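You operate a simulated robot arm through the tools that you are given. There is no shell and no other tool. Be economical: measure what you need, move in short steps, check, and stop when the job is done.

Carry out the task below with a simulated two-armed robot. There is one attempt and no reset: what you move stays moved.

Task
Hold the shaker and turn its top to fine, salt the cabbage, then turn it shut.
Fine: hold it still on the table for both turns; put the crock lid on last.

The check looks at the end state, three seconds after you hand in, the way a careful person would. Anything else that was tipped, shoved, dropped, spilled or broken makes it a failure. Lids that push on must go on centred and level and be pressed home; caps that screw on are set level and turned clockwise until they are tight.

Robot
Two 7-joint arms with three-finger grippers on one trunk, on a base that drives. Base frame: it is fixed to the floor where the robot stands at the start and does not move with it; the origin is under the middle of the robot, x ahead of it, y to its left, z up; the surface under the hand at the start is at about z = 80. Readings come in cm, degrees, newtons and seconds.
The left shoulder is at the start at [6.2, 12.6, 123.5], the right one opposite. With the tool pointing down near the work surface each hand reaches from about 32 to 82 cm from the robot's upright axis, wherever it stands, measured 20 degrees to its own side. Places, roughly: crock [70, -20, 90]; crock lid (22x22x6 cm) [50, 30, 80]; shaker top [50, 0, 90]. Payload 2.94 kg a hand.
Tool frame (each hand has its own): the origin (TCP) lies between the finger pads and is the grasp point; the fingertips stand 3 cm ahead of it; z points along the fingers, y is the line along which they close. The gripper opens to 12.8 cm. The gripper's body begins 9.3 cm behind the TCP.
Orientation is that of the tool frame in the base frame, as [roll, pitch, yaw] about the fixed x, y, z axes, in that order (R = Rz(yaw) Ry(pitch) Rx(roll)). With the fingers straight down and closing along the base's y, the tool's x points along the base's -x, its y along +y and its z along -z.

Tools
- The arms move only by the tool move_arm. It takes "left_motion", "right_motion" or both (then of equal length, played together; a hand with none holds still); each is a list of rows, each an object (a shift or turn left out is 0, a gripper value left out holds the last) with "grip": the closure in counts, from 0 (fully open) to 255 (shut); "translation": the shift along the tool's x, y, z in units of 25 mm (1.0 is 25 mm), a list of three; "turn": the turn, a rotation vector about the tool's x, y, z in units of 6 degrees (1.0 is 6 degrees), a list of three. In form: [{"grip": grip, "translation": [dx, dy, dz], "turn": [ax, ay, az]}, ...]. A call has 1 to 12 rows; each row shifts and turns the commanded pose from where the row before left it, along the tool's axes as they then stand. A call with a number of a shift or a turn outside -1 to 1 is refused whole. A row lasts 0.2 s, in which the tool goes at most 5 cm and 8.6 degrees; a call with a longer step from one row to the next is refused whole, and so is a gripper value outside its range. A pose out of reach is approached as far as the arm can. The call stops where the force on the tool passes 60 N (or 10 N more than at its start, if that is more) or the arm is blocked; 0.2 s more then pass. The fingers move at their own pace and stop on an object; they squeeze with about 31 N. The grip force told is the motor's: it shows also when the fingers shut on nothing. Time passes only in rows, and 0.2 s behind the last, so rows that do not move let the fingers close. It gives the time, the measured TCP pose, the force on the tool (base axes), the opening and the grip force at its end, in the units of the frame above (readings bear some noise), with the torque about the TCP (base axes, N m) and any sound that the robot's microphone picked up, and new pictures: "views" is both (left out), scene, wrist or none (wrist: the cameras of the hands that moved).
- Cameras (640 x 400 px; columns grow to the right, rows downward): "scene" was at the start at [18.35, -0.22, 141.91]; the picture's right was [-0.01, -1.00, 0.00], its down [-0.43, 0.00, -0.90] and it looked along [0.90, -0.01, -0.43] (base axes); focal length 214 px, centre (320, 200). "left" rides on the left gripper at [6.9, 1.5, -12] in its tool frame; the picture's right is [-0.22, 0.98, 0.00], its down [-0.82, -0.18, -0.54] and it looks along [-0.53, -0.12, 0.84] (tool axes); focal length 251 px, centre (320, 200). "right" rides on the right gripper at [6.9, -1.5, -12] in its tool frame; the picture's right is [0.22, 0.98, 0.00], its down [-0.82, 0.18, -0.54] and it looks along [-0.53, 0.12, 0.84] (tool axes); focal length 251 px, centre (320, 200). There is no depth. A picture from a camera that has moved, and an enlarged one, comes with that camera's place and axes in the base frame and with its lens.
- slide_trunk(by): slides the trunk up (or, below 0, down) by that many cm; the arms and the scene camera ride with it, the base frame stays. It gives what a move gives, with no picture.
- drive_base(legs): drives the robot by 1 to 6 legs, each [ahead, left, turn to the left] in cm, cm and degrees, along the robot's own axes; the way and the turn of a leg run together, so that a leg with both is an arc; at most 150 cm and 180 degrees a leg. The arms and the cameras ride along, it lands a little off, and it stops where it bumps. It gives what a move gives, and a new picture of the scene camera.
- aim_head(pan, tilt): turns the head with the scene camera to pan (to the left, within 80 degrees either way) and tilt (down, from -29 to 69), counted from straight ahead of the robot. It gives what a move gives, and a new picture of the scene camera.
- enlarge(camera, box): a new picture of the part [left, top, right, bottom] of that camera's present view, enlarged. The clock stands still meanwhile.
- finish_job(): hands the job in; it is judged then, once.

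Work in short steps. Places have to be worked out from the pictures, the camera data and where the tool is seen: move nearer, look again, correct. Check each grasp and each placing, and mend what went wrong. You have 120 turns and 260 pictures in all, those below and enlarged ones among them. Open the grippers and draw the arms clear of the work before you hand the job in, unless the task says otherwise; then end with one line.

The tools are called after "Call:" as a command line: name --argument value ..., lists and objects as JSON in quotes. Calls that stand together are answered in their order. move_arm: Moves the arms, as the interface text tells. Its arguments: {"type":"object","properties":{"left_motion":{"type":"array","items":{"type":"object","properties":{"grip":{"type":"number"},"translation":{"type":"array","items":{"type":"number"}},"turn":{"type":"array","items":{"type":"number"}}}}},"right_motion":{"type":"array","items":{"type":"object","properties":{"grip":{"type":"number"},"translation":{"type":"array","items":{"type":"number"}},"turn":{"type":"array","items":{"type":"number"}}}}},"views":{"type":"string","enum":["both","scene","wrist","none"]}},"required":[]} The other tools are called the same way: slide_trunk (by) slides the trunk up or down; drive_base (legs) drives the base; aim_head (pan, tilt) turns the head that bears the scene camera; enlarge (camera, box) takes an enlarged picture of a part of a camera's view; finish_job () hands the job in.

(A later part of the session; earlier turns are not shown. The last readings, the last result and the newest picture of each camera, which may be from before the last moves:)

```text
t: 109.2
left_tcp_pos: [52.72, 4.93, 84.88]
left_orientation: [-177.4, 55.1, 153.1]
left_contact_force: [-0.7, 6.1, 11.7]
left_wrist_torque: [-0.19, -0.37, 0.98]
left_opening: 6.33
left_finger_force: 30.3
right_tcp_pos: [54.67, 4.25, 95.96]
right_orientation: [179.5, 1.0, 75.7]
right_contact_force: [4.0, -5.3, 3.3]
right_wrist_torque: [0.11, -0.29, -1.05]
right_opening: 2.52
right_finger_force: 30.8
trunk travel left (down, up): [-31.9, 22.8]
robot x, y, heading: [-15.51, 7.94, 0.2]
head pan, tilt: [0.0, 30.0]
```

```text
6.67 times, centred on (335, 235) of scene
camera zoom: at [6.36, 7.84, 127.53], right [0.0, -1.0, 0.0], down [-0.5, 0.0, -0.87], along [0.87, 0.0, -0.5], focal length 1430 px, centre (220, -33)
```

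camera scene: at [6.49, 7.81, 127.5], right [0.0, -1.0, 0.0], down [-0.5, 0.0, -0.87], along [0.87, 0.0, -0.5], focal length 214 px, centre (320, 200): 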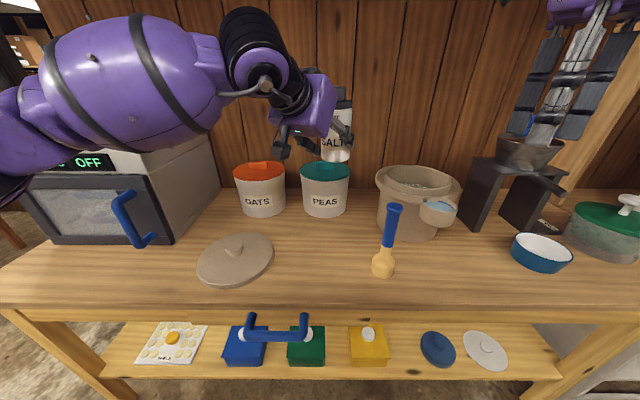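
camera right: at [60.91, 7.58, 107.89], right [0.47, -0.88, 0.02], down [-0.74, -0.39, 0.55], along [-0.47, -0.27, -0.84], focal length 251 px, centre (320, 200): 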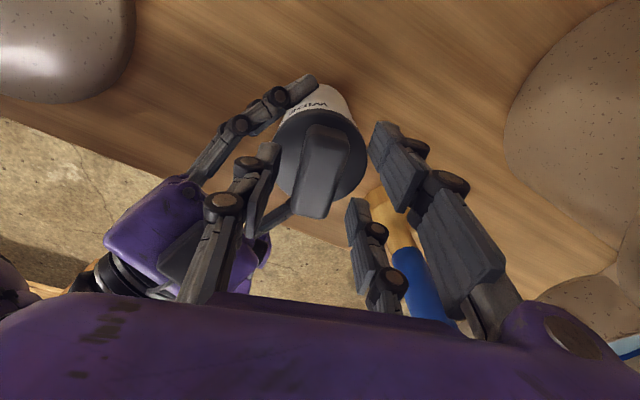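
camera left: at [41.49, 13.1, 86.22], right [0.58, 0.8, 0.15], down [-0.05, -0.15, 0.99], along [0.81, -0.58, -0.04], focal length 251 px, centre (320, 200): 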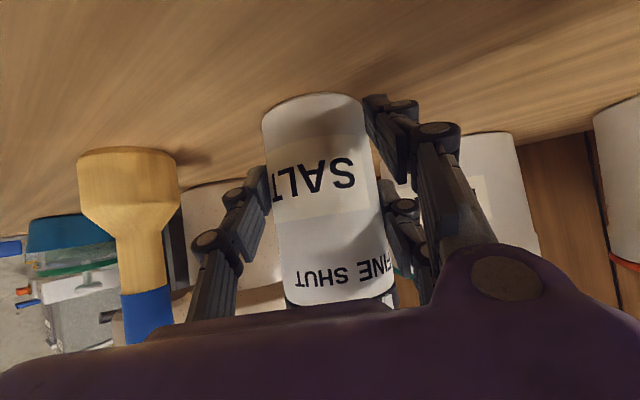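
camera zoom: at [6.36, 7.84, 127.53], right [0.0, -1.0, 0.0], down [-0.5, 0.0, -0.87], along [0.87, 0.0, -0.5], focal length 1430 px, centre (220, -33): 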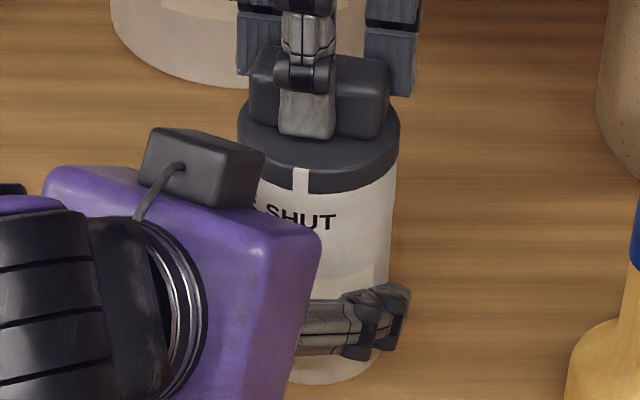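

Pointer is centred on SHUT and torque rose to ~1 N·m (the end stop). Release the knob and lift the right hand.

Call:
move_arm --right_motion '[{"grip": 153}, {"grip": 153}, {"translation": [0, 0, -0.6]}, {"translation": [0, 0, -1]}, {"translation": [0, 0, -1]}, {"translation": [0, 0, -1]}, {"translation": [0, 0, -1]}, {"translation": [0, 0, -1]}, {"translation": [0, 0, -1]}, {"translation": [0, 0, -1]}]' --views "none"

Call:
move_arm --left_motion '[{"grip": 180}, {"grip": 120}, {"grip": 56}, {"grip": 56}, {"translation": [0, 0, -0.6]}, {"translation": [0, 0, -0.9]}, {"translation": [0, 0, -0.9]}, {"translation": [0, 0, -0.9]}, {"translation": [0, 0, -0.9]}, {"translation": [0, 0, -0.9]}]' --views "scene"

Call:
enlarge --camera "scene" --box '[290, 195, 380, 275]'

```text
t: 111.4
left_tcp_pos: [52.61, 4.96, 84.84]
left_orientation: [-177.4, 55.1, 153.1]
left_contact_force: [-2.5, 4.0, 8.8]
left_wrist_torque: [0.44, 0.15, -0.01]
left_opening: 6.31
left_finger_force: 30.8
right_tcp_pos: [54.4, 4.42, 114.95]
right_orientation: [179.6, 1.0, 75.6]
right_contact_force: [-0.7, 0.0, 0.0]
right_wrist_torque: [0.0, 0.05, 0.04]
right_opening: 5.13
right_finger_force: 0.0
trunk travel left (down, up): [-31.9, 22.8]
robot x, y, heading: [-16.1, 7.96, 0.3]
head pan, tilt: [0.0, 30.0]
```

```text
t: 113.6
left_tcp_pos: [43.66, 10.02, 92.22]
left_orientation: [-177.5, 55.3, 153.1]
left_contact_force: [-1.3, 0.4, -0.5]
left_wrist_torque: [-0.03, -0.01, 0.03]
left_opening: 10.0
left_finger_force: 0.0
right_tcp_pos: [54.4, 4.6, 114.97]
right_orientation: [179.6, 0.9, 75.7]
right_contact_force: [-0.1, 1.0, 0.7]
right_wrist_torque: [0.0, 0.02, 0.0]
right_opening: 5.12
right_finger_force: 0.1
trunk travel left (down, up): [-31.9, 22.8]
robot x, y, heading: [-15.71, 7.79, 0.1]
head pan, tilt: [0.0, 30.0]
camera scene: at [6.41, 7.83, 127.52], right [0.0, -1.0, 0.0], down [-0.5, 0.0, -0.87], along [0.87, 0.0, -0.5], focal length 214 px, centre (320, 200)
```

scene: 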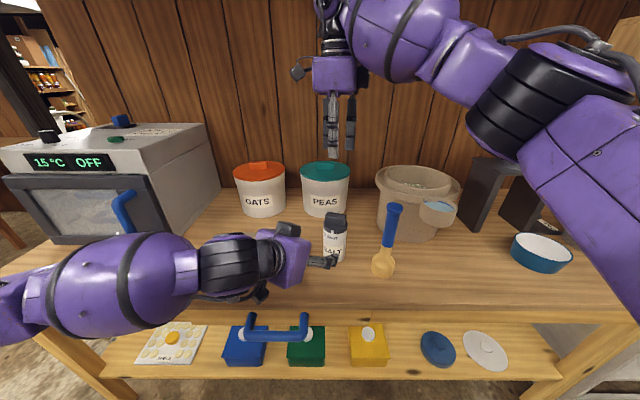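

```text
5.00 times, centred on (335, 235) of scene
camera zoom: at [6.41, 7.83, 127.52], right [0.0, -1.0, 0.0], down [-0.5, 0.0, -0.87], along [0.87, 0.0, -0.5], focal length 1072 px, centre (245, 25)
```

zoom: 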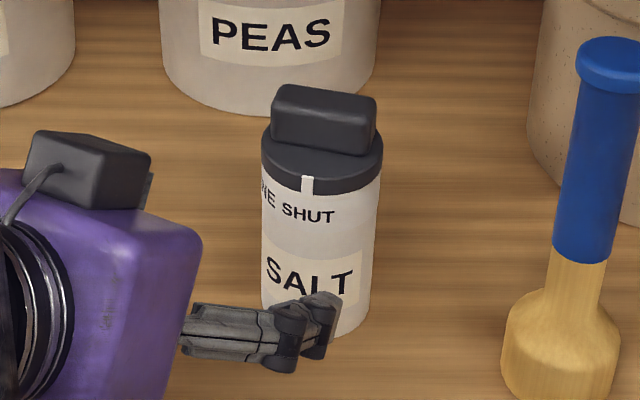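

Shaker stands upright, closed at SHUT. Now withdraw both hands upward and raise the trunk for the lid work.

Call:
move_arm --left_motion '[{"translation": [-0.5, 0, -0.8]}, {"translation": [-0.7, 0, -0.7]}, {"translation": [-0.82, 0, -0.57]}, {"translation": [-0.82, 0, -0.57]}, {"translation": [-0.82, 0, -0.57]}, {"translation": [-0.82, 0, -0.57]}]' --right_motion '[{"translation": [-0.9, 0, -0.4]}, {"translation": [-0.9, 0, -0.4]}, {"translation": [-0.9, 0, -0.4]}, {"translation": [-0.9, 0, -0.2]}, {"translation": [-0.9, 0, 0]}, {"translation": [-0.9, 0, 0]}]' --views "none"

Call:
slide_trunk --by 12

Call:
move_arm --left_motion '[{"turn": [0, 1, 0]}, {"turn": [0, 1, 0]}, {"turn": [0, 1, 0]}, {"turn": [0, 1, 0]}, {"turn": [0, 1, 0]}, {"turn": [0, 1, 0]}, {"turn": [0, 1, 0]}, {"turn": [0, 1, 0]}, {"turn": [0, 1, 0]}, {"turn": [0, 0.2, 0]}]' --views "both"

```text
t: 115.0
left_tcp_pos: [42.52, 11.02, 106.51]
left_orientation: [-177.5, 55.1, 153.0]
left_contact_force: [-0.4, -0.9, 0.4]
left_wrist_torque: [0.03, 0.0, 0.02]
left_opening: 9.97
left_finger_force: 0.1
right_tcp_pos: [51.5, -8.46, 118.62]
right_orientation: [179.6, 0.9, 75.6]
right_contact_force: [-0.7, 0.0, 0.2]
right_wrist_torque: [0.0, -0.03, 0.01]
right_opening: 5.11
right_finger_force: 0.0
trunk travel left (down, up): [-31.9, 22.8]
robot x, y, heading: [-16.06, 8.17, 0.1]
head pan, tilt: [0.0, 30.0]
```

```text
t: 116.5
left_tcp_pos: [42.65, 11.12, 118.62]
left_orientation: [-177.5, 55.0, 153.1]
left_contact_force: [-0.1, 0.8, -0.4]
left_wrist_torque: [0.0, 0.0, -0.02]
left_opening: 9.98
left_finger_force: 0.0
right_tcp_pos: [51.33, -8.51, 130.4]
right_orientation: [179.7, 1.1, 75.6]
right_contact_force: [-0.5, 1.2, 0.1]
right_wrist_torque: [0.0, 0.01, 0.01]
right_opening: 5.11
right_finger_force: 0.1
trunk travel left (down, up): [-43.9, 10.8]
robot x, y, heading: [-15.57, 8.31, 0.3]
head pan, tilt: [0.0, 30.0]
```

```text
t: 118.7
left_tcp_pos: [42.52, 11.18, 118.7]
left_orientation: [-178.6, -0.1, 150.9]
left_contact_force: [0.7, 0.5, -0.8]
left_wrist_torque: [0.01, 0.02, 0.0]
left_opening: 10.01
left_finger_force: 0.0
right_tcp_pos: [51.26, -8.36, 130.44]
right_orientation: [179.6, 1.0, 75.6]
right_contact_force: [0.1, -0.6, 0.5]
right_wrist_torque: [-0.02, 0.0, 0.04]
right_opening: 5.12
right_finger_force: 0.1
trunk travel left (down, up): [-43.9, 10.8]
robot x, y, heading: [-15.93, 7.83, 0.0]
head pan, tilt: [0.0, 30.0]
camera scene: at [2.92, 7.81, 139.91], right [0.0, -1.0, 0.0], down [-0.5, 0.0, -0.87], along [0.87, 0.0, -0.5], focal length 214 px, centre (320, 200)
camera left: at [37.54, 16.09, 130.61], right [0.66, 0.75, -0.03], down [0.64, -0.55, 0.54], along [0.39, -0.38, -0.84], focal length 251 px, centre (320, 200)
```

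scene: 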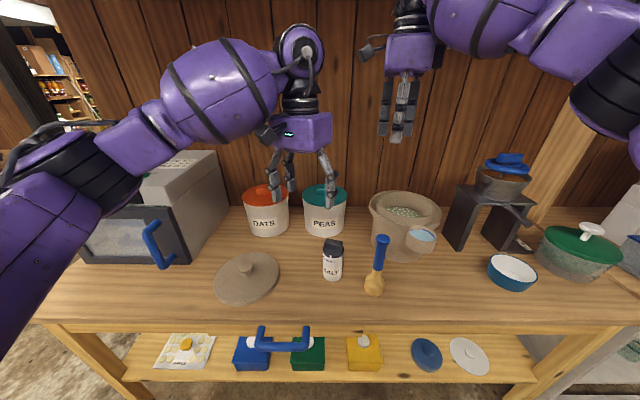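
left: 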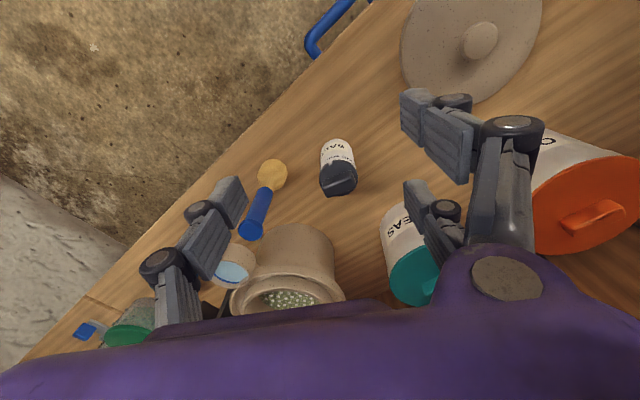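

Left hand is vertical. I move it above the lid knob (≈[53, 32]) and look.

Call:
move_arm --left_motion '[{"translation": [0.04, 0.94, 0.4]}, {"translation": [0.04, 0.94, 0.4]}, {"translation": [0.04, 0.94, 0.4]}, {"translation": [0.04, 0.94, 0.4]}, {"translation": [0.04, 0.94, 0.4]}, {"translation": [0.04, 0.94, 0.4]}, {"translation": [0.04, 0.94, 0.4]}, {"translation": [0.04, 0.94, 0.4]}, {"translation": [0.04, 0.94, 0.4]}, {"translation": [0.04, 0.94, 0.4]}]' --views "wrist"

```text
t: 120.9
left_tcp_pos: [52.05, 29.76, 109.32]
left_orientation: [-178.7, 0.0, 151.0]
left_contact_force: [0.3, -0.4, -0.1]
left_wrist_torque: [0.03, -0.01, 0.03]
left_opening: 10.0
left_finger_force: 0.1
left hand out of reach, approached as far as the arm can: row 10
right_tcp_pos: [51.22, -8.49, 130.51]
right_orientation: [179.6, 1.0, 75.6]
right_contact_force: [0.4, -0.6, -0.7]
right_wrist_torque: [-0.04, 0.0, 0.0]
right_opening: 5.11
right_finger_force: 0.1
trunk travel left (down, up): [-43.9, 10.8]
robot x, y, heading: [-15.76, 7.73, 0.3]
head pan, tilt: [0.0, 30.0]
camera left: at [46.98, 34.69, 121.18], right [0.66, 0.75, -0.02], down [0.64, -0.54, 0.55], along [0.4, -0.38, -0.84], focal length 251 px, centre (320, 200)
```

left: 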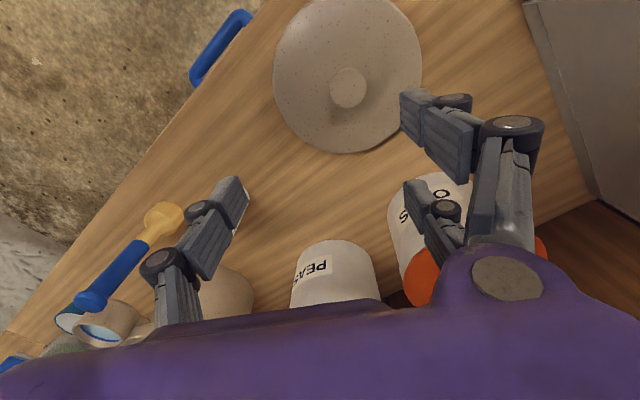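

Knob is at ≈[53.2, 32.7]. I turn the hand back to yaw 180° for easier reach, and centre above the knob.

Call:
move_arm --left_motion '[{"turn": [0, 0, -1]}, {"turn": [0, 0, -1]}, {"turn": [0, 0, -1]}, {"turn": [0, 0, -1]}, {"turn": [0, 0, -0.8]}, {"translation": [-0.23, 0.58, 0.6]}, {"translation": [-0.23, 0.58, 0.6]}, {"translation": [0, 0, 0.8]}]' --views "wrist"

Call:
enlarge --camera "left" --box '[220, 20, 420, 170]'

```text
t: 122.7
left_tcp_pos: [53.31, 32.37, 104.04]
left_orientation: [-178.7, -0.7, 179.8]
left_contact_force: [-0.2, 0.2, 0.8]
left_wrist_torque: [-0.02, 0.02, -0.01]
left_opening: 10.01
left_finger_force: 0.0
right_tcp_pos: [51.3, -8.48, 130.59]
right_orientation: [179.6, 1.0, 75.6]
right_contact_force: [0.3, -0.3, -0.3]
right_wrist_torque: [-0.04, 0.0, -0.01]
right_opening: 5.13
right_finger_force: 0.0
trunk travel left (down, up): [-43.9, 10.8]
robot x, y, heading: [-15.78, 8.03, 0.1]
head pan, tilt: [0.0, 30.0]
camera left: at [46.58, 34.21, 116.03], right [0.22, 0.98, -0.02], down [0.83, -0.17, 0.53], along [0.52, -0.14, -0.84], focal length 251 px, centre (320, 200)
```

left: 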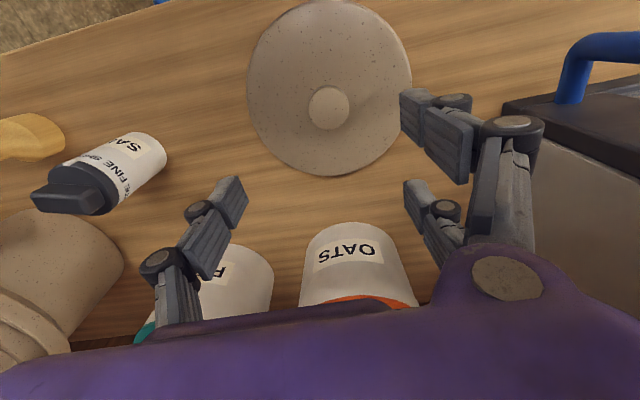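

```text
2.67 times, centred on (320, 95) of left
camera zoom: at [46.58, 34.21, 116.03], right [0.22, 0.98, -0.02], down [0.83, -0.17, 0.53], along [0.52, -0.14, -0.84], focal length 670 px, centre (320, 480)
```

zoom: 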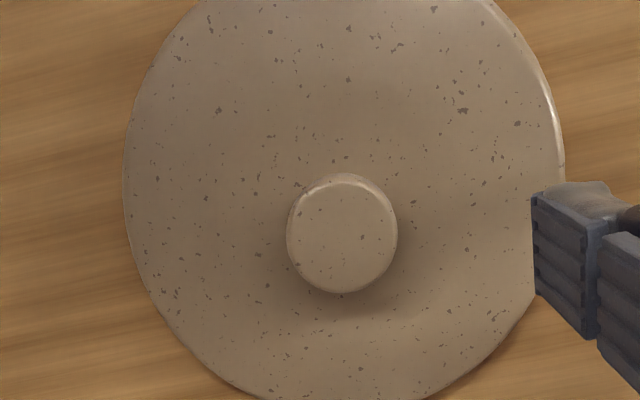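

Call:
enlarge --camera "scene" --box '[200, 235, 300, 315]'

```text
5.00 times, centred on (250, 275) of scene
camera zoom: at [2.96, 7.79, 139.9], right [0.0, -1.0, 0.0], down [-0.5, 0.0, -0.87], along [0.87, 0.0, -0.5], focal length 1072 px, centre (670, -175)
```

zoom: 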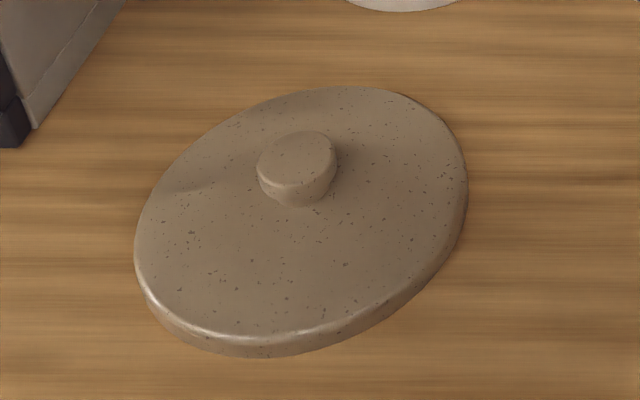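

Knob ≈4.9 cm wide, tapered, top at z≈86. Centre and descend to z≈87.3, fingers open to 10 cm.

Call:
move_arm --left_motion '[{"translation": [0.02, 0.17, 0.9]}, {"translation": [0, 0, 1]}, {"translation": [0, 0, 1]}, {"translation": [0, 0, 1]}, {"translation": [0, 0, 1]}, {"translation": [0, 0, 1]}]' --views "wrist"

Call:
enlarge --camera "scene" --box '[200, 215, 300, 305]'

```text
t: 124.1
left_tcp_pos: [52.85, 32.53, 89.16]
left_orientation: [-178.7, -0.8, 179.7]
left_contact_force: [0.0, 0.5, 0.2]
left_wrist_torque: [0.0, -0.01, 0.02]
left_opening: 9.97
left_finger_force: 0.1
right_tcp_pos: [51.22, -8.5, 130.61]
right_orientation: [179.5, 0.9, 75.6]
right_contact_force: [0.5, 0.6, 0.6]
right_wrist_torque: [0.03, -0.02, -0.02]
right_opening: 5.13
right_finger_force: 0.0
trunk travel left (down, up): [-43.9, 10.8]
robot x, y, heading: [-15.78, 7.62, 0.1]
head pan, tilt: [0.0, 30.0]
camera left: at [46.2, 34.41, 101.23], right [0.22, 0.98, -0.03], down [0.83, -0.17, 0.53], along [0.52, -0.14, -0.85], focal length 251 px, centre (320, 200)
```

left: 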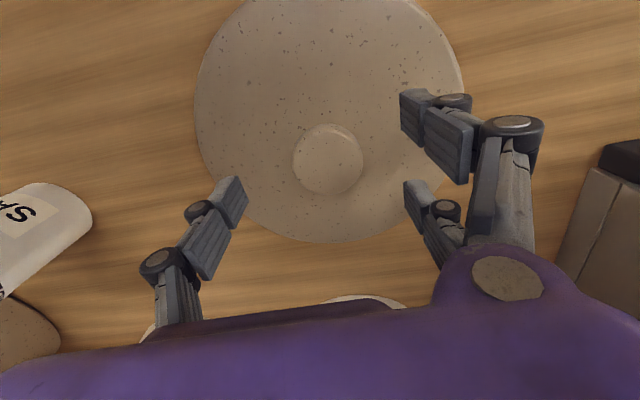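

```text
4.44 times, centred on (250, 260) of scene
camera zoom: at [2.98, 7.8, 139.9], right [0.0, -1.0, 0.0], down [-0.5, 0.0, -0.87], along [0.87, 0.0, -0.5], focal length 953 px, centre (631, -67)
```

zoom: 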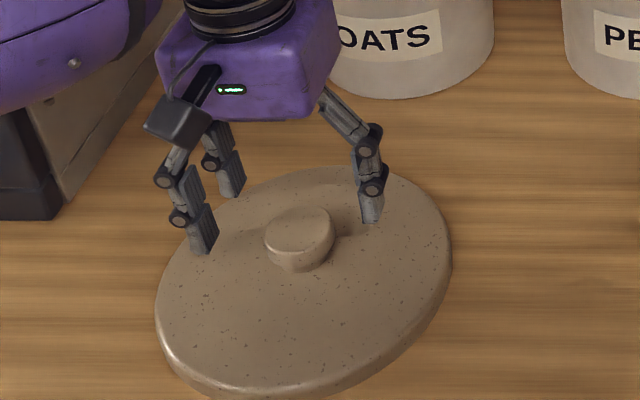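

Knob centre reads ≈[52.9, 33.0], top ≈85.4. Shift 0.5 cm in y, lower to z≈86.8 and close.

Call:
move_arm --left_motion '[{"translation": [0, 0.2, 0.4]}, {"translation": [0, 0, 0.5]}, {}, {"grip": 120}, {"grip": 255}, {"grip": 255}, {"grip": 255}]' --views "wrist"

Call:
enlarge --camera "scene" --box '[200, 215, 300, 305]'

```text
t: 125.7
left_tcp_pos: [52.85, 33.07, 86.98]
left_orientation: [-178.6, -0.7, 179.7]
left_contact_force: [0.4, -2.6, 0.1]
left_wrist_torque: [-0.17, -0.14, -0.05]
left_opening: 4.44
left_finger_force: 31.2
right_tcp_pos: [51.14, -8.45, 130.58]
right_orientation: [179.7, 1.0, 75.6]
right_contact_force: [-1.0, -0.2, -0.8]
right_wrist_torque: [-0.02, 0.02, -0.02]
right_opening: 5.12
right_finger_force: 0.2
trunk travel left (down, up): [-43.9, 10.8]
robot x, y, heading: [-15.47, 8.26, 0.1]
head pan, tilt: [0.0, 30.0]
camera left: at [46.21, 34.88, 99.03], right [0.22, 0.98, -0.03], down [0.83, -0.17, 0.53], along [0.52, -0.14, -0.84], focal length 251 px, centre (320, 200)
```

left: 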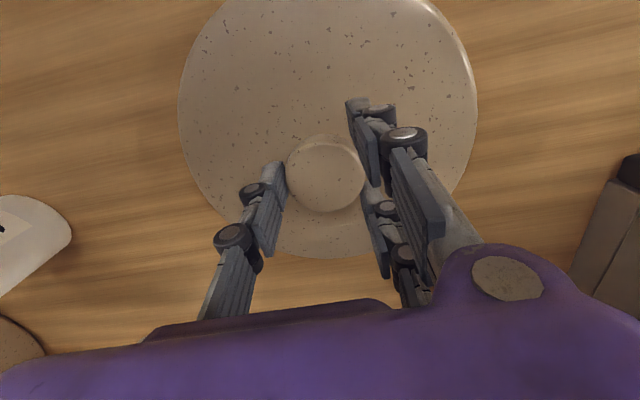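

```text
4.44 times, centred on (250, 260) of scene
camera zoom: at [2.94, 7.77, 139.91], right [0.0, -1.0, 0.0], down [-0.5, 0.0, -0.87], along [0.87, 0.0, -0.5], focal length 953 px, centre (631, -67)
```

zoom: 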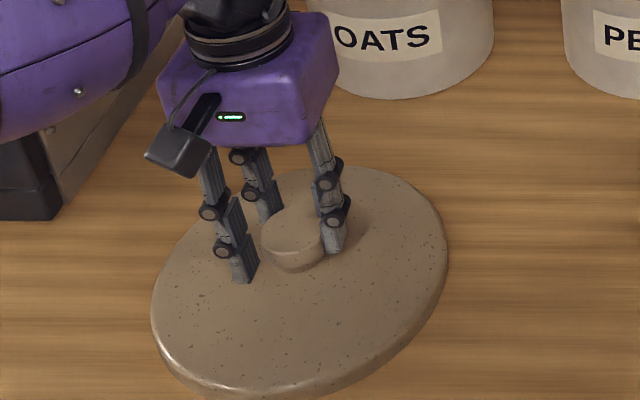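

Gripped at 4.4 cm. Lift a few cm and check that the lid comes up level.

Call:
move_arm --left_motion '[{"translation": [0, 0, -0.3]}, {"translation": [0, 0, -0.5]}, {"translation": [0, 0, -0.8]}, {}]' --views "both"

Call:
enlarge --camera "scene" --box '[190, 205, 310, 305]'

```text
t: 126.7
left_tcp_pos: [53.06, 33.33, 91.08]
left_orientation: [-178.7, -0.8, 179.7]
left_contact_force: [-0.8, 0.7, -4.1]
left_wrist_torque: [-0.03, 0.03, -0.01]
left_opening: 4.43
left_finger_force: 30.9
right_tcp_pos: [51.38, -8.31, 130.51]
right_orientation: [179.7, 1.1, 75.7]
right_contact_force: [0.5, 0.7, -0.4]
right_wrist_torque: [0.03, 0.03, 0.0]
right_opening: 5.12
right_finger_force: 0.0
trunk travel left (down, up): [-43.9, 10.8]
robot x, y, heading: [-15.83, 7.74, 0.4]
head pan, tilt: [0.0, 30.0]
camera scene: at [3.0, 7.82, 139.9], right [0.0, -1.0, 0.0], down [-0.5, 0.0, -0.87], along [0.87, 0.0, -0.5], focal length 214 px, centre (320, 200)
camera left: at [46.44, 35.13, 103.03], right [0.22, 0.98, -0.03], down [0.83, -0.17, 0.53], along [0.52, -0.14, -0.85], focal length 251 px, centre (320, 200)
```

scene: 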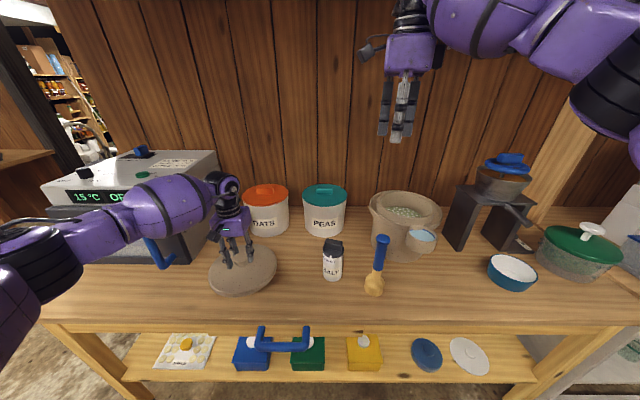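
left: 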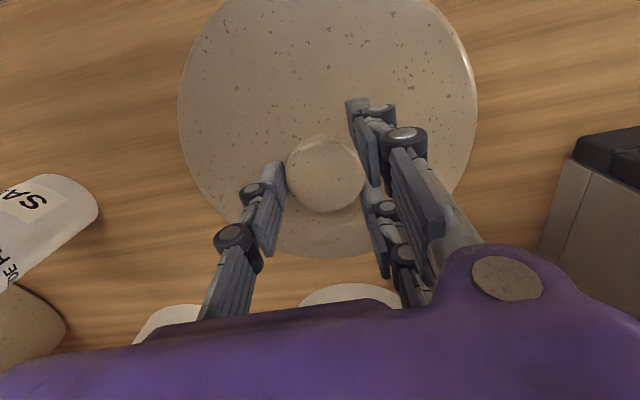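

```text
4.00 times, centred on (250, 255) of scene
camera zoom: at [3.0, 7.82, 139.9], right [0.0, -1.0, 0.0], down [-0.5, 0.0, -0.87], along [0.87, 0.0, -0.5], focal length 858 px, centre (600, -20)
```

zoom: 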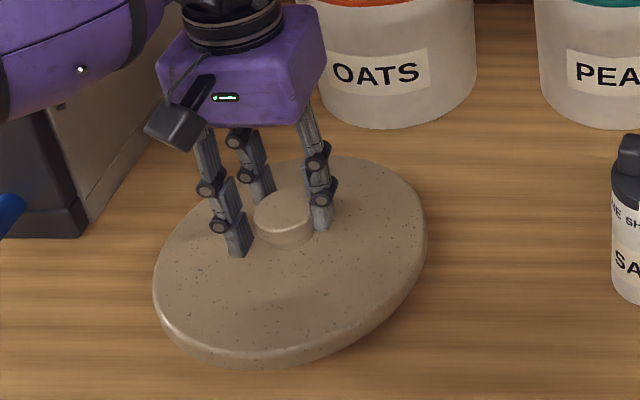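

Lid is level and light. Lift it to z≈118 while parking the right hand further right/back.

Call:
move_arm --left_motion '[{"translation": [0, 0, -1]}, {"translation": [0, 0, -1]}, {"translation": [0, 0, -1]}, {"translation": [0, 0, -1]}, {"translation": [0, 0, -1]}, {"translation": [0, 0, -1]}, {"translation": [0, 0, -1]}, {"translation": [0, 0, -1]}, {"translation": [0, 0, -1]}, {"translation": [0, 0, -1]}, {"translation": [0, 0, -0.8]}]' --right_motion '[{"translation": [-0.84, -0.36, 0]}, {"translation": [-0.84, -0.36, 0]}, {"translation": [-0.84, -0.36, 0]}, {"translation": [-0.84, -0.36, 0]}, {"translation": [-0.84, -0.36, 0]}, {"translation": [-0.84, -0.36, 0]}, {"translation": [-0.84, -0.36, 0]}, {"translation": [-0.84, -0.36, 0]}, {}, {}, {}]' --views "none"

Call:
drive_base --legs '[[0, -26, 0], [12, 0, 0]]'

```text
t: 129.1
left_tcp_pos: [53.31, 33.7, 118.04]
left_orientation: [-178.7, -0.7, 179.7]
left_contact_force: [-0.8, -0.7, -4.4]
left_wrist_torque: [0.03, 0.0, 0.02]
left_opening: 4.42
left_finger_force: 30.6
right_tcp_pos: [39.87, -22.98, 130.74]
right_orientation: [179.6, 1.0, 75.6]
right_contact_force: [0.4, 0.5, -0.6]
right_wrist_torque: [0.01, -0.01, -0.01]
right_opening: 5.11
right_finger_force: 0.0
trunk travel left (down, up): [-43.9, 10.8]
robot x, y, heading: [-16.28, 7.7, 0.3]
head pan, tilt: [0.0, 30.0]
```

```text
t: 132.8
left_tcp_pos: [64.85, 8.6, 118.2]
left_orientation: [-178.7, -0.7, 179.9]
left_contact_force: [0.1, -0.3, -5.0]
left_wrist_torque: [0.01, -0.01, 0.0]
left_opening: 4.4
left_finger_force: 31.1
right_tcp_pos: [51.93, -48.22, 130.91]
right_orientation: [179.7, 1.0, 75.8]
right_contact_force: [-0.2, 1.1, -0.4]
right_wrist_torque: [0.04, -0.03, -0.01]
right_opening: 5.12
right_finger_force: 0.0
trunk travel left (down, up): [-43.9, 10.8]
robot x, y, heading: [-3.92, -17.46, 0.4]
head pan, tilt: [0.0, 30.0]
camera scene: at [14.68, -17.59, 139.93], right [0.01, -1.0, 0.0], down [-0.5, 0.0, -0.87], along [0.87, 0.01, -0.5], focal length 214 px, centre (320, 200)
```

scene: 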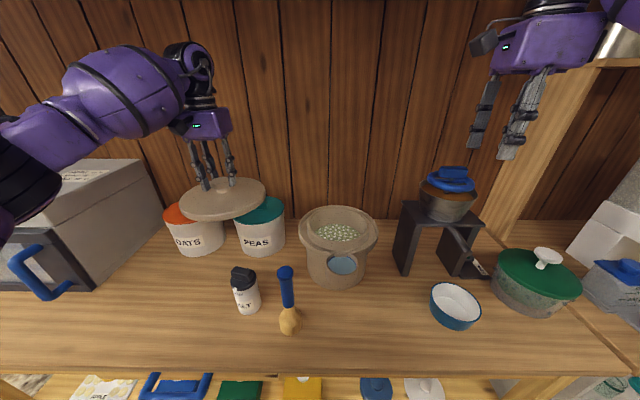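

Call:
enlarge --camera "scene" --box '[285, 190, 395, 295]'

```text
3.81 times, centred on (340, 242) of scene
camera zoom: at [14.68, -17.59, 139.93], right [0.01, -1.0, 0.0], down [-0.5, 0.0, -0.87], along [0.87, 0.01, -0.5], focal length 817 px, centre (244, 38)
```

zoom: 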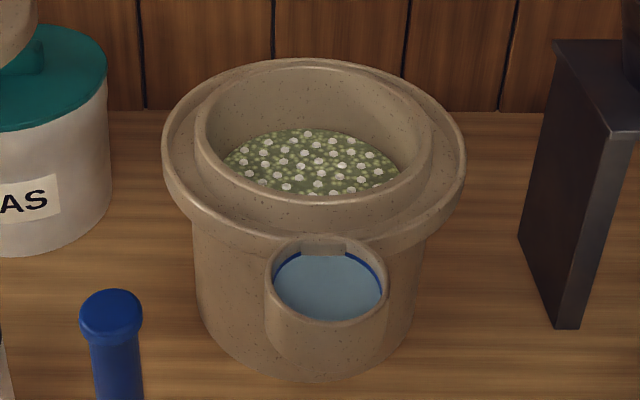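

Salted cabbage confirmed. Now carry the lid across to above the crock at z≈118.

Call:
move_arm --left_motion '[{"translation": [-0.17, -0.97, 0]}, {"translation": [-0.17, -0.97, 0]}, {"translation": [-0.17, -0.97, 0]}, {"translation": [-0.17, -0.97, 0]}, {"translation": [-0.17, -0.97, 0]}, {"translation": [-0.17, -0.97, 0]}, {"translation": [-0.17, -0.97, 0]}, {"translation": [-0.17, -0.97, 0]}, {"translation": [-0.17, -0.97, 0]}, {"translation": [-0.17, -0.97, 0]}, {"translation": [-0.17, -0.97, 0]}, {"translation": [-0.17, -0.97, 0]}]' --views "scene"

```text
t: 135.4
left_tcp_pos: [69.58, -20.62, 118.66]
left_orientation: [-178.8, -0.7, 180.0]
left_contact_force: [-0.4, -0.4, -4.1]
left_wrist_torque: [0.05, 0.01, 0.02]
left_opening: 4.39
left_finger_force: 31.2
right_tcp_pos: [51.93, -48.45, 130.7]
right_orientation: [179.7, 0.7, 75.8]
right_contact_force: [-0.7, -0.5, -0.5]
right_wrist_torque: [0.03, -0.04, 0.01]
right_opening: 5.1
right_finger_force: 0.0
trunk travel left (down, up): [-43.9, 10.8]
robot x, y, heading: [-3.9, -17.61, 0.5]
head pan, tilt: [0.0, 30.0]
camera scene: at [14.74, -17.88, 139.91], right [0.01, -1.0, 0.0], down [-0.5, 0.0, -0.87], along [0.87, 0.01, -0.5], focal length 214 px, centre (320, 200)
```

scene: 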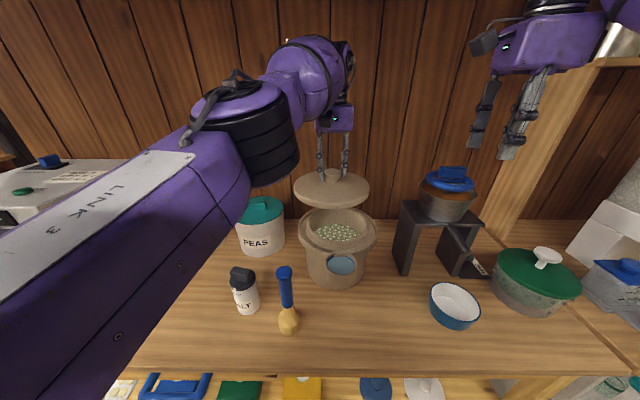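

Lower the lid to just above the rim (bottom at ≈101) at [70.2, -23.0], then compare with the crock.

Call:
move_arm --left_motion '[{"translation": [-0.12, -0.48, 0.7]}, {"translation": [-0.12, -0.48, 0.7]}, {"translation": [0, 0, 0.9]}, {"translation": [0, 0, 0.9]}, {"translation": [0, 0, 0.7]}, {"translation": [0, 0, 0.3]}, {}]' --views "both"

Call:
enlarge --camera "scene" --box '[285, 170, 395, 295]'

```text
t: 137.0
left_tcp_pos: [69.64, -22.81, 108.35]
left_orientation: [-178.7, -0.7, -180.0]
left_contact_force: [-0.7, 0.4, -4.9]
left_wrist_torque: [0.03, 0.01, 0.0]
left_opening: 4.41
left_finger_force: 30.8
left hand out of reach, approached as far as the arm can: row 1, 2
right_tcp_pos: [51.91, -48.2, 130.75]
right_orientation: [179.6, 1.0, 75.9]
right_contact_force: [1.3, 0.2, -0.5]
right_wrist_torque: [0.04, 0.0, -0.05]
right_opening: 5.13
right_finger_force: 0.0
trunk travel left (down, up): [-43.9, 10.8]
robot x, y, heading: [-3.82, -17.77, 0.6]
head pan, tilt: [0.0, 30.0]
camera scene: at [14.8, -17.63, 139.91], right [0.01, -1.0, 0.0], down [-0.5, 0.0, -0.87], along [0.87, 0.01, -0.5], focal length 214 px, centre (320, 200)
camera left: at [63.05, -21.03, 120.17], right [0.21, 0.98, -0.02], down [0.83, -0.17, 0.53], along [0.52, -0.14, -0.84], focal length 251 px, centre (320, 200)
```

scene: 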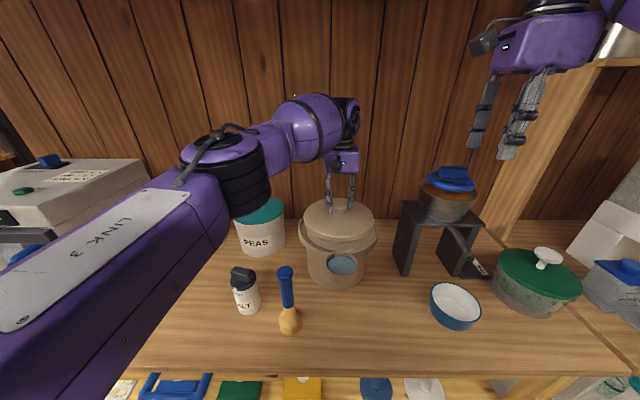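
left: 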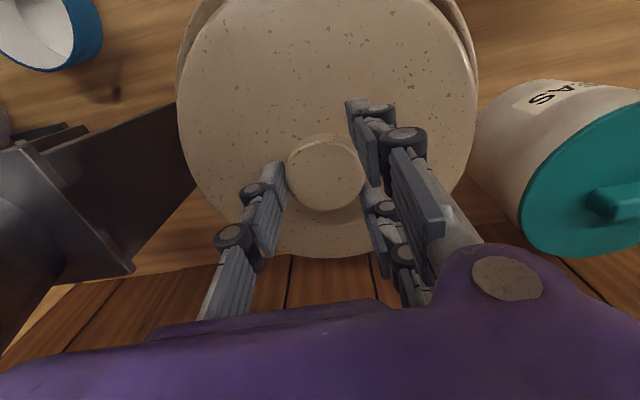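

```text
3.20 times, centred on (340, 232) of scene
camera zoom: at [14.8, -17.63, 139.91], right [0.01, -1.0, 0.0], down [-0.5, 0.0, -0.87], along [0.87, 0.01, -0.5], focal length 686 px, centre (256, 96)
```

zoom: 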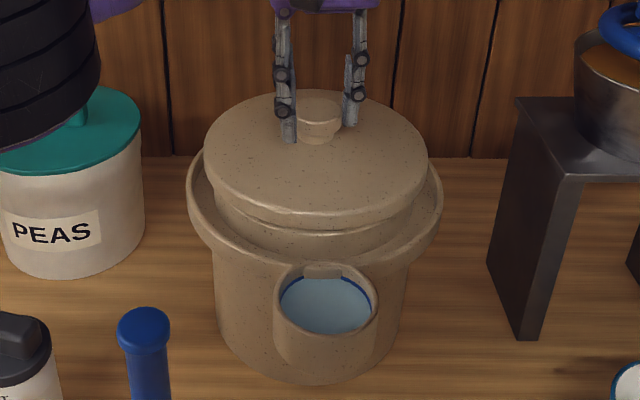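

Y looks aligned (crock y≈-23.05). For x I want a side view, so I swing the right hand's camera around to look at the crock from the right.

Call:
move_arm --right_motion '[{"turn": [0, 0, -1]}, {"turn": [0, 0, -1]}, {"turn": [0, 0, -1]}, {"turn": [0, 0, -1]}, {"turn": [0, 0, -1]}, {"turn": [0, 0, -1]}, {"turn": [0, 0, -1]}, {"turn": [0, 0, -1]}, {"turn": [0, 0, -1]}, {"turn": [0, 0, -1]}, {"turn": [0, 0, -1]}, {"turn": [0, 0, -1]}]' --views "none"

Call:
move_arm --right_motion '[{"turn": [0, 0, -1]}, {"turn": [0, 0, -1]}, {"turn": [0, 0, -1]}, {"turn": [0, 0, -1]}, {"turn": [0, 0, -1]}, {"turn": [0, 0, -1]}, {"turn": [0, 0, -1]}, {"turn": [0, 0, -1]}, {"turn": [0, 0, -1]}, {"turn": [0, 0, -1]}, {"turn": [0, 0, -1]}, {"turn": [0, 0, -1]}]' --views "wrist"

```text
t: 139.6
left_tcp_pos: [69.73, -22.75, 108.25]
left_orientation: [-178.7, -0.8, 179.9]
left_contact_force: [0.5, 1.1, -4.3]
left_wrist_torque: [0.0, 0.02, 0.0]
left_opening: 4.41
left_finger_force: 30.8
right_tcp_pos: [52.06, -48.29, 130.74]
right_orientation: [-179.2, 0.8, 147.9]
right_contact_force: [0.7, 0.7, 0.4]
right_wrist_torque: [-0.01, -0.05, 0.02]
right_opening: 5.13
right_finger_force: 0.1
trunk travel left (down, up): [-43.9, 10.8]
robot x, y, heading: [-3.97, -17.65, 0.5]
head pan, tilt: [0.0, 30.0]
```

```text
t: 142.2
left_tcp_pos: [69.81, -22.89, 108.26]
left_orientation: [-178.7, -0.7, 179.9]
left_contact_force: [0.0, 0.4, -4.3]
left_wrist_torque: [-0.01, -0.03, 0.01]
left_opening: 4.39
left_finger_force: 31.3
right_tcp_pos: [48.74, -43.75, 128.61]
right_orientation: [-179.0, -0.5, -140.2]
right_contact_force: [-1.0, 0.6, 0.2]
right_wrist_torque: [-0.01, -0.01, 0.01]
right_opening: 5.15
right_finger_force: 0.1
right hand out of reach, approached as far as the arm can: row 11, 12
trunk travel left (down, up): [-43.9, 10.8]
robot x, y, heading: [-3.94, -17.52, 0.4]
head pan, tilt: [0.0, 30.0]
camera right: at [44.42, -49.12, 140.73], right [-0.79, 0.61, -0.01], down [0.51, 0.67, 0.53], along [0.33, 0.41, -0.85], focal length 251 px, centre (320, 200)
```

right: 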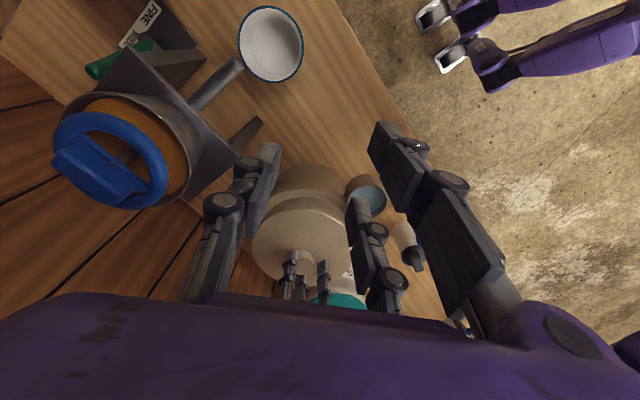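

Call:
enlarge --camera "right" --box '[240, 150, 400, 300]'

```text
2.67 times, centred on (320, 225) of right
camera zoom: at [44.42, -49.12, 140.73], right [-0.79, 0.61, -0.01], down [0.51, 0.67, 0.53], along [0.33, 0.41, -0.85], focal length 670 px, centre (320, 133)
```

zoom: 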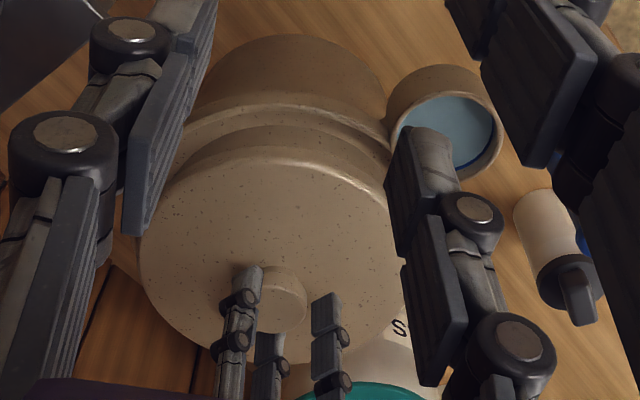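

From this side the lid and the crock axis line up within a few mm. I nudge 2 mm in x and y and lower gently, watching force.

Call:
move_arm --left_motion '[{"translation": [-0.06, -0.08, 0.4]}, {"translation": [0, 0, 0.4]}, {"translation": [0, 0, 0.2]}, {"translation": [0, 0, 0.15]}]' --views "scene"

Call:
enlarge --camera "scene" --box '[285, 170, 395, 275]'

```text
t: 143.2
left_tcp_pos: [69.86, -23.23, 105.82]
left_orientation: [-178.5, -0.4, 180.0]
left_contact_force: [7.5, -5.2, 23.8]
left_wrist_torque: [0.04, -0.53, 0.05]
left_opening: 4.26
left_finger_force: 31.0
right_tcp_pos: [48.6, -43.93, 128.75]
right_orientation: [-179.0, -0.4, -140.3]
right_contact_force: [0.0, 1.0, 0.8]
right_wrist_torque: [-0.04, 0.02, 0.01]
right_opening: 5.11
right_finger_force: 0.0
trunk travel left (down, up): [-43.9, 10.8]
robot x, y, heading: [-3.96, -17.68, 0.4]
head pan, tilt: [0.0, 30.0]
camera scene: at [14.61, -17.66, 139.96], right [0.01, -1.0, 0.0], down [-0.5, 0.0, -0.87], along [0.87, 0.01, -0.5], focal length 214 px, centre (320, 200)
```

scene: 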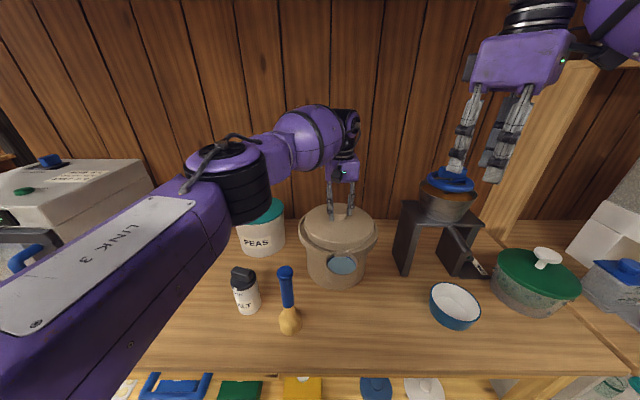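

```text
3.81 times, centred on (340, 222) of scene
camera zoom: at [14.61, -17.66, 139.96], right [0.01, -1.0, 0.0], down [-0.5, 0.0, -0.87], along [0.87, 0.01, -0.5], focal length 817 px, centre (244, 114)
```

zoom: 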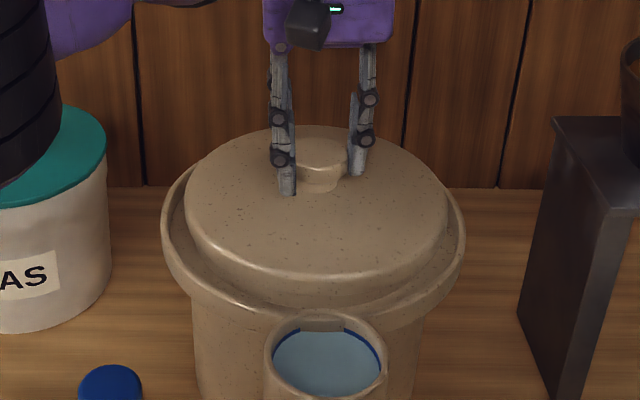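

Contact with lid bottom at ≈98.8 and side forces toward +x/−y. I let it slide a little that way with slight down pressure to see whether it drops further.

Call:
move_arm --left_motion '[{"translation": [-0.1, 0, 0.05]}, {"translation": [-0.06, -0.05, 0.05]}, {}]' --views "none"

```text
t: 144.0
left_tcp_pos: [69.91, -23.2, 105.52]
left_orientation: [-178.7, -0.5, 180.0]
left_contact_force: [-6.9, 1.0, 26.6]
left_wrist_torque: [0.08, 0.23, -0.02]
left_opening: 4.2
left_finger_force: 30.5
right_tcp_pos: [48.37, -43.78, 128.92]
right_orientation: [-178.9, -0.4, -140.3]
right_contact_force: [-0.8, 0.3, 1.5]
right_wrist_torque: [-0.02, 0.0, -0.01]
right_opening: 5.12
right_finger_force: 0.0
trunk travel left (down, up): [-43.9, 10.8]
robot x, y, heading: [-3.83, -17.61, 0.4]
head pan, tilt: [0.0, 30.0]
```

X is held laterally, so the lid seems to be sitting on the rim. I release and look from the scene camera and both wrist cameras.

Call:
move_arm --left_motion '[{"translation": [0.06, 0.02, -0.1]}, {"grip": 120}, {"grip": 80}, {"translation": [0, 0, -0.8]}, {"translation": [0, 0, -1]}, {"translation": [0, 0, -1]}, {"translation": [0, 0, -1]}]' --views "both"

Call:
enlarge --camera "scene" --box '[285, 180, 395, 285]'

Call:
enlarge --camera "right" --box '[240, 150, 400, 300]'

```text
t: 145.6
left_tcp_pos: [69.82, -22.76, 114.77]
left_orientation: [-178.6, -0.7, 179.9]
left_contact_force: [-0.9, -0.6, 0.4]
left_wrist_torque: [-0.03, 0.0, 0.0]
left_opening: 8.79
left_finger_force: 0.0
left hand out of reach, approached as far as the arm can: row 7
right_tcp_pos: [48.66, -43.88, 128.67]
right_orientation: [-179.0, -0.6, -140.4]
right_contact_force: [0.3, 0.1, 0.3]
right_wrist_torque: [0.02, -0.01, 0.01]
right_opening: 5.11
right_finger_force: 0.2
trunk travel left (down, up): [-43.9, 10.8]
robot x, y, heading: [-4.0, -17.36, 0.3]
head pan, tilt: [0.0, 30.0]
camera scene: at [14.73, -17.56, 139.92], right [0.01, -1.0, 0.0], down [-0.5, 0.0, -0.87], along [0.87, 0.01, -0.5], focal length 214 px, centre (320, 200)
camera left: at [63.01, -20.97, 126.87], right [0.21, 0.98, -0.02], down [0.83, -0.17, 0.53], along [0.52, -0.14, -0.84], focal length 251 px, centre (320, 200)
```

scene: 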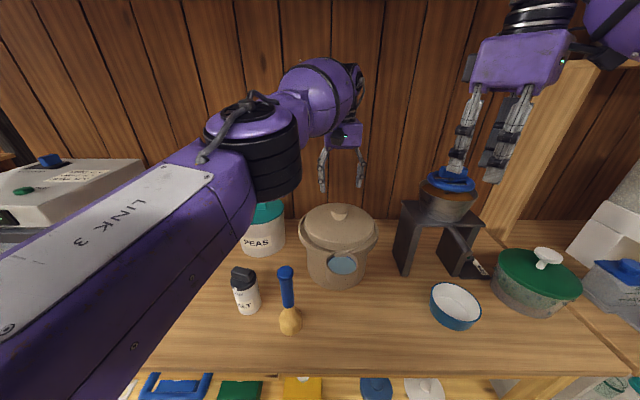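
left: 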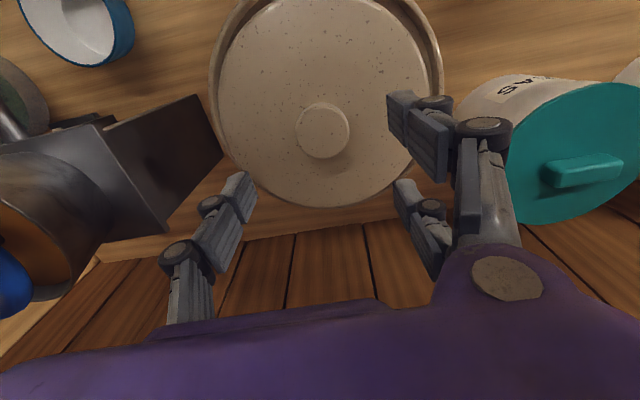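

```text
3.81 times, centred on (340, 232) of scene
camera zoom: at [14.73, -17.56, 139.92], right [0.01, -1.0, 0.0], down [-0.5, 0.0, -0.87], along [0.87, 0.01, -0.5], focal length 817 px, centre (244, 76)
```

zoom: 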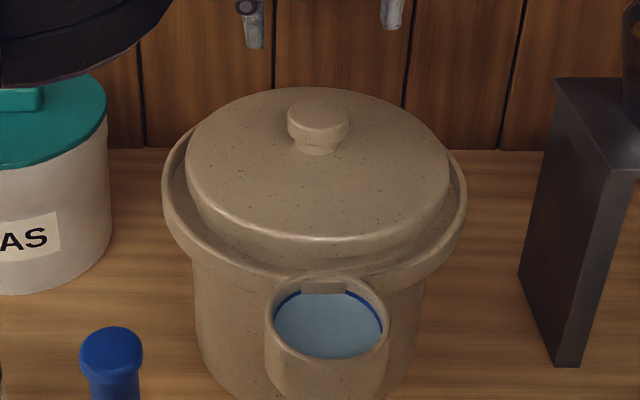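

```text
2.67 times, centred on (320, 225) of right
camera zoom: at [44.33, -49.13, 140.78], right [-0.79, 0.61, -0.01], down [0.51, 0.67, 0.53], along [0.34, 0.41, -0.85], focal length 670 px, centre (320, 133)
```

zoom: 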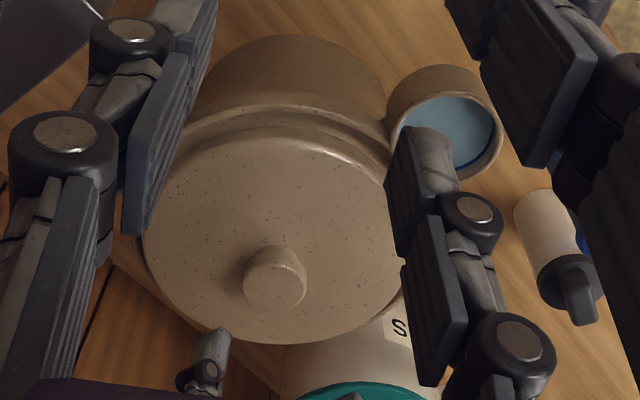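

The lid dropped in and now sits down within the gutter, looking level and centred. I press it home lightly with closed fingers on the knob.

Call:
move_arm --left_motion '[{"grip": 255, "translation": [0, -0.08, 0.2]}, {"translation": [0, 0, 0.4]}, {"translation": [0, 0, 0.7]}, {"translation": [0, 0, 0.7]}, {"translation": [0, 0, 0.6]}, {"translation": [0, 0, 0.3]}, {"translation": [0, 0, 0.15]}, {"translation": [0, 0, 0.15]}]' --views "none"

```text
t: 147.4
left_tcp_pos: [69.63, -23.09, 106.72]
left_orientation: [-178.7, -0.8, -180.0]
left_contact_force: [0.3, 0.4, -0.4]
left_wrist_torque: [0.02, -0.01, -0.01]
left_opening: 0.01
left_finger_force: 3.2
right_tcp_pos: [48.67, -43.87, 128.65]
right_orientation: [-179.1, -0.4, -140.2]
right_contact_force: [0.0, 0.8, -0.1]
right_wrist_torque: [-0.02, 0.01, -0.01]
right_opening: 5.13
right_finger_force: 0.0
trunk travel left (down, up): [-43.9, 10.8]
robot x, y, heading: [-4.0, -17.74, 0.4]
head pan, tilt: [0.0, 30.0]
```

Call:
move_arm --left_motion '[{"translation": [0, 0, 0.1]}, {"translation": [0, 0, 0.1]}, {"translation": [0, 0, 0.1]}, {"translation": [0, 0, 0.1]}]' --views "none"

```text
t: 148.4
left_tcp_pos: [69.64, -23.18, 106.32]
left_orientation: [-178.5, -0.2, -180.0]
left_contact_force: [9.9, -2.7, 31.2]
left_wrist_torque: [0.31, -0.21, -0.1]
left_opening: 0.6
left_finger_force: 3.0
right_tcp_pos: [48.42, -43.97, 128.81]
right_orientation: [-179.0, -0.4, -140.2]
right_contact_force: [-0.5, -0.4, -1.4]
right_wrist_torque: [-0.01, 0.0, 0.02]
right_opening: 5.14
right_finger_force: 0.1
trunk travel left (down, up): [-43.9, 10.8]
robot x, y, heading: [-3.78, -17.78, 0.6]
head pan, tilt: [0.0, 30.0]
```

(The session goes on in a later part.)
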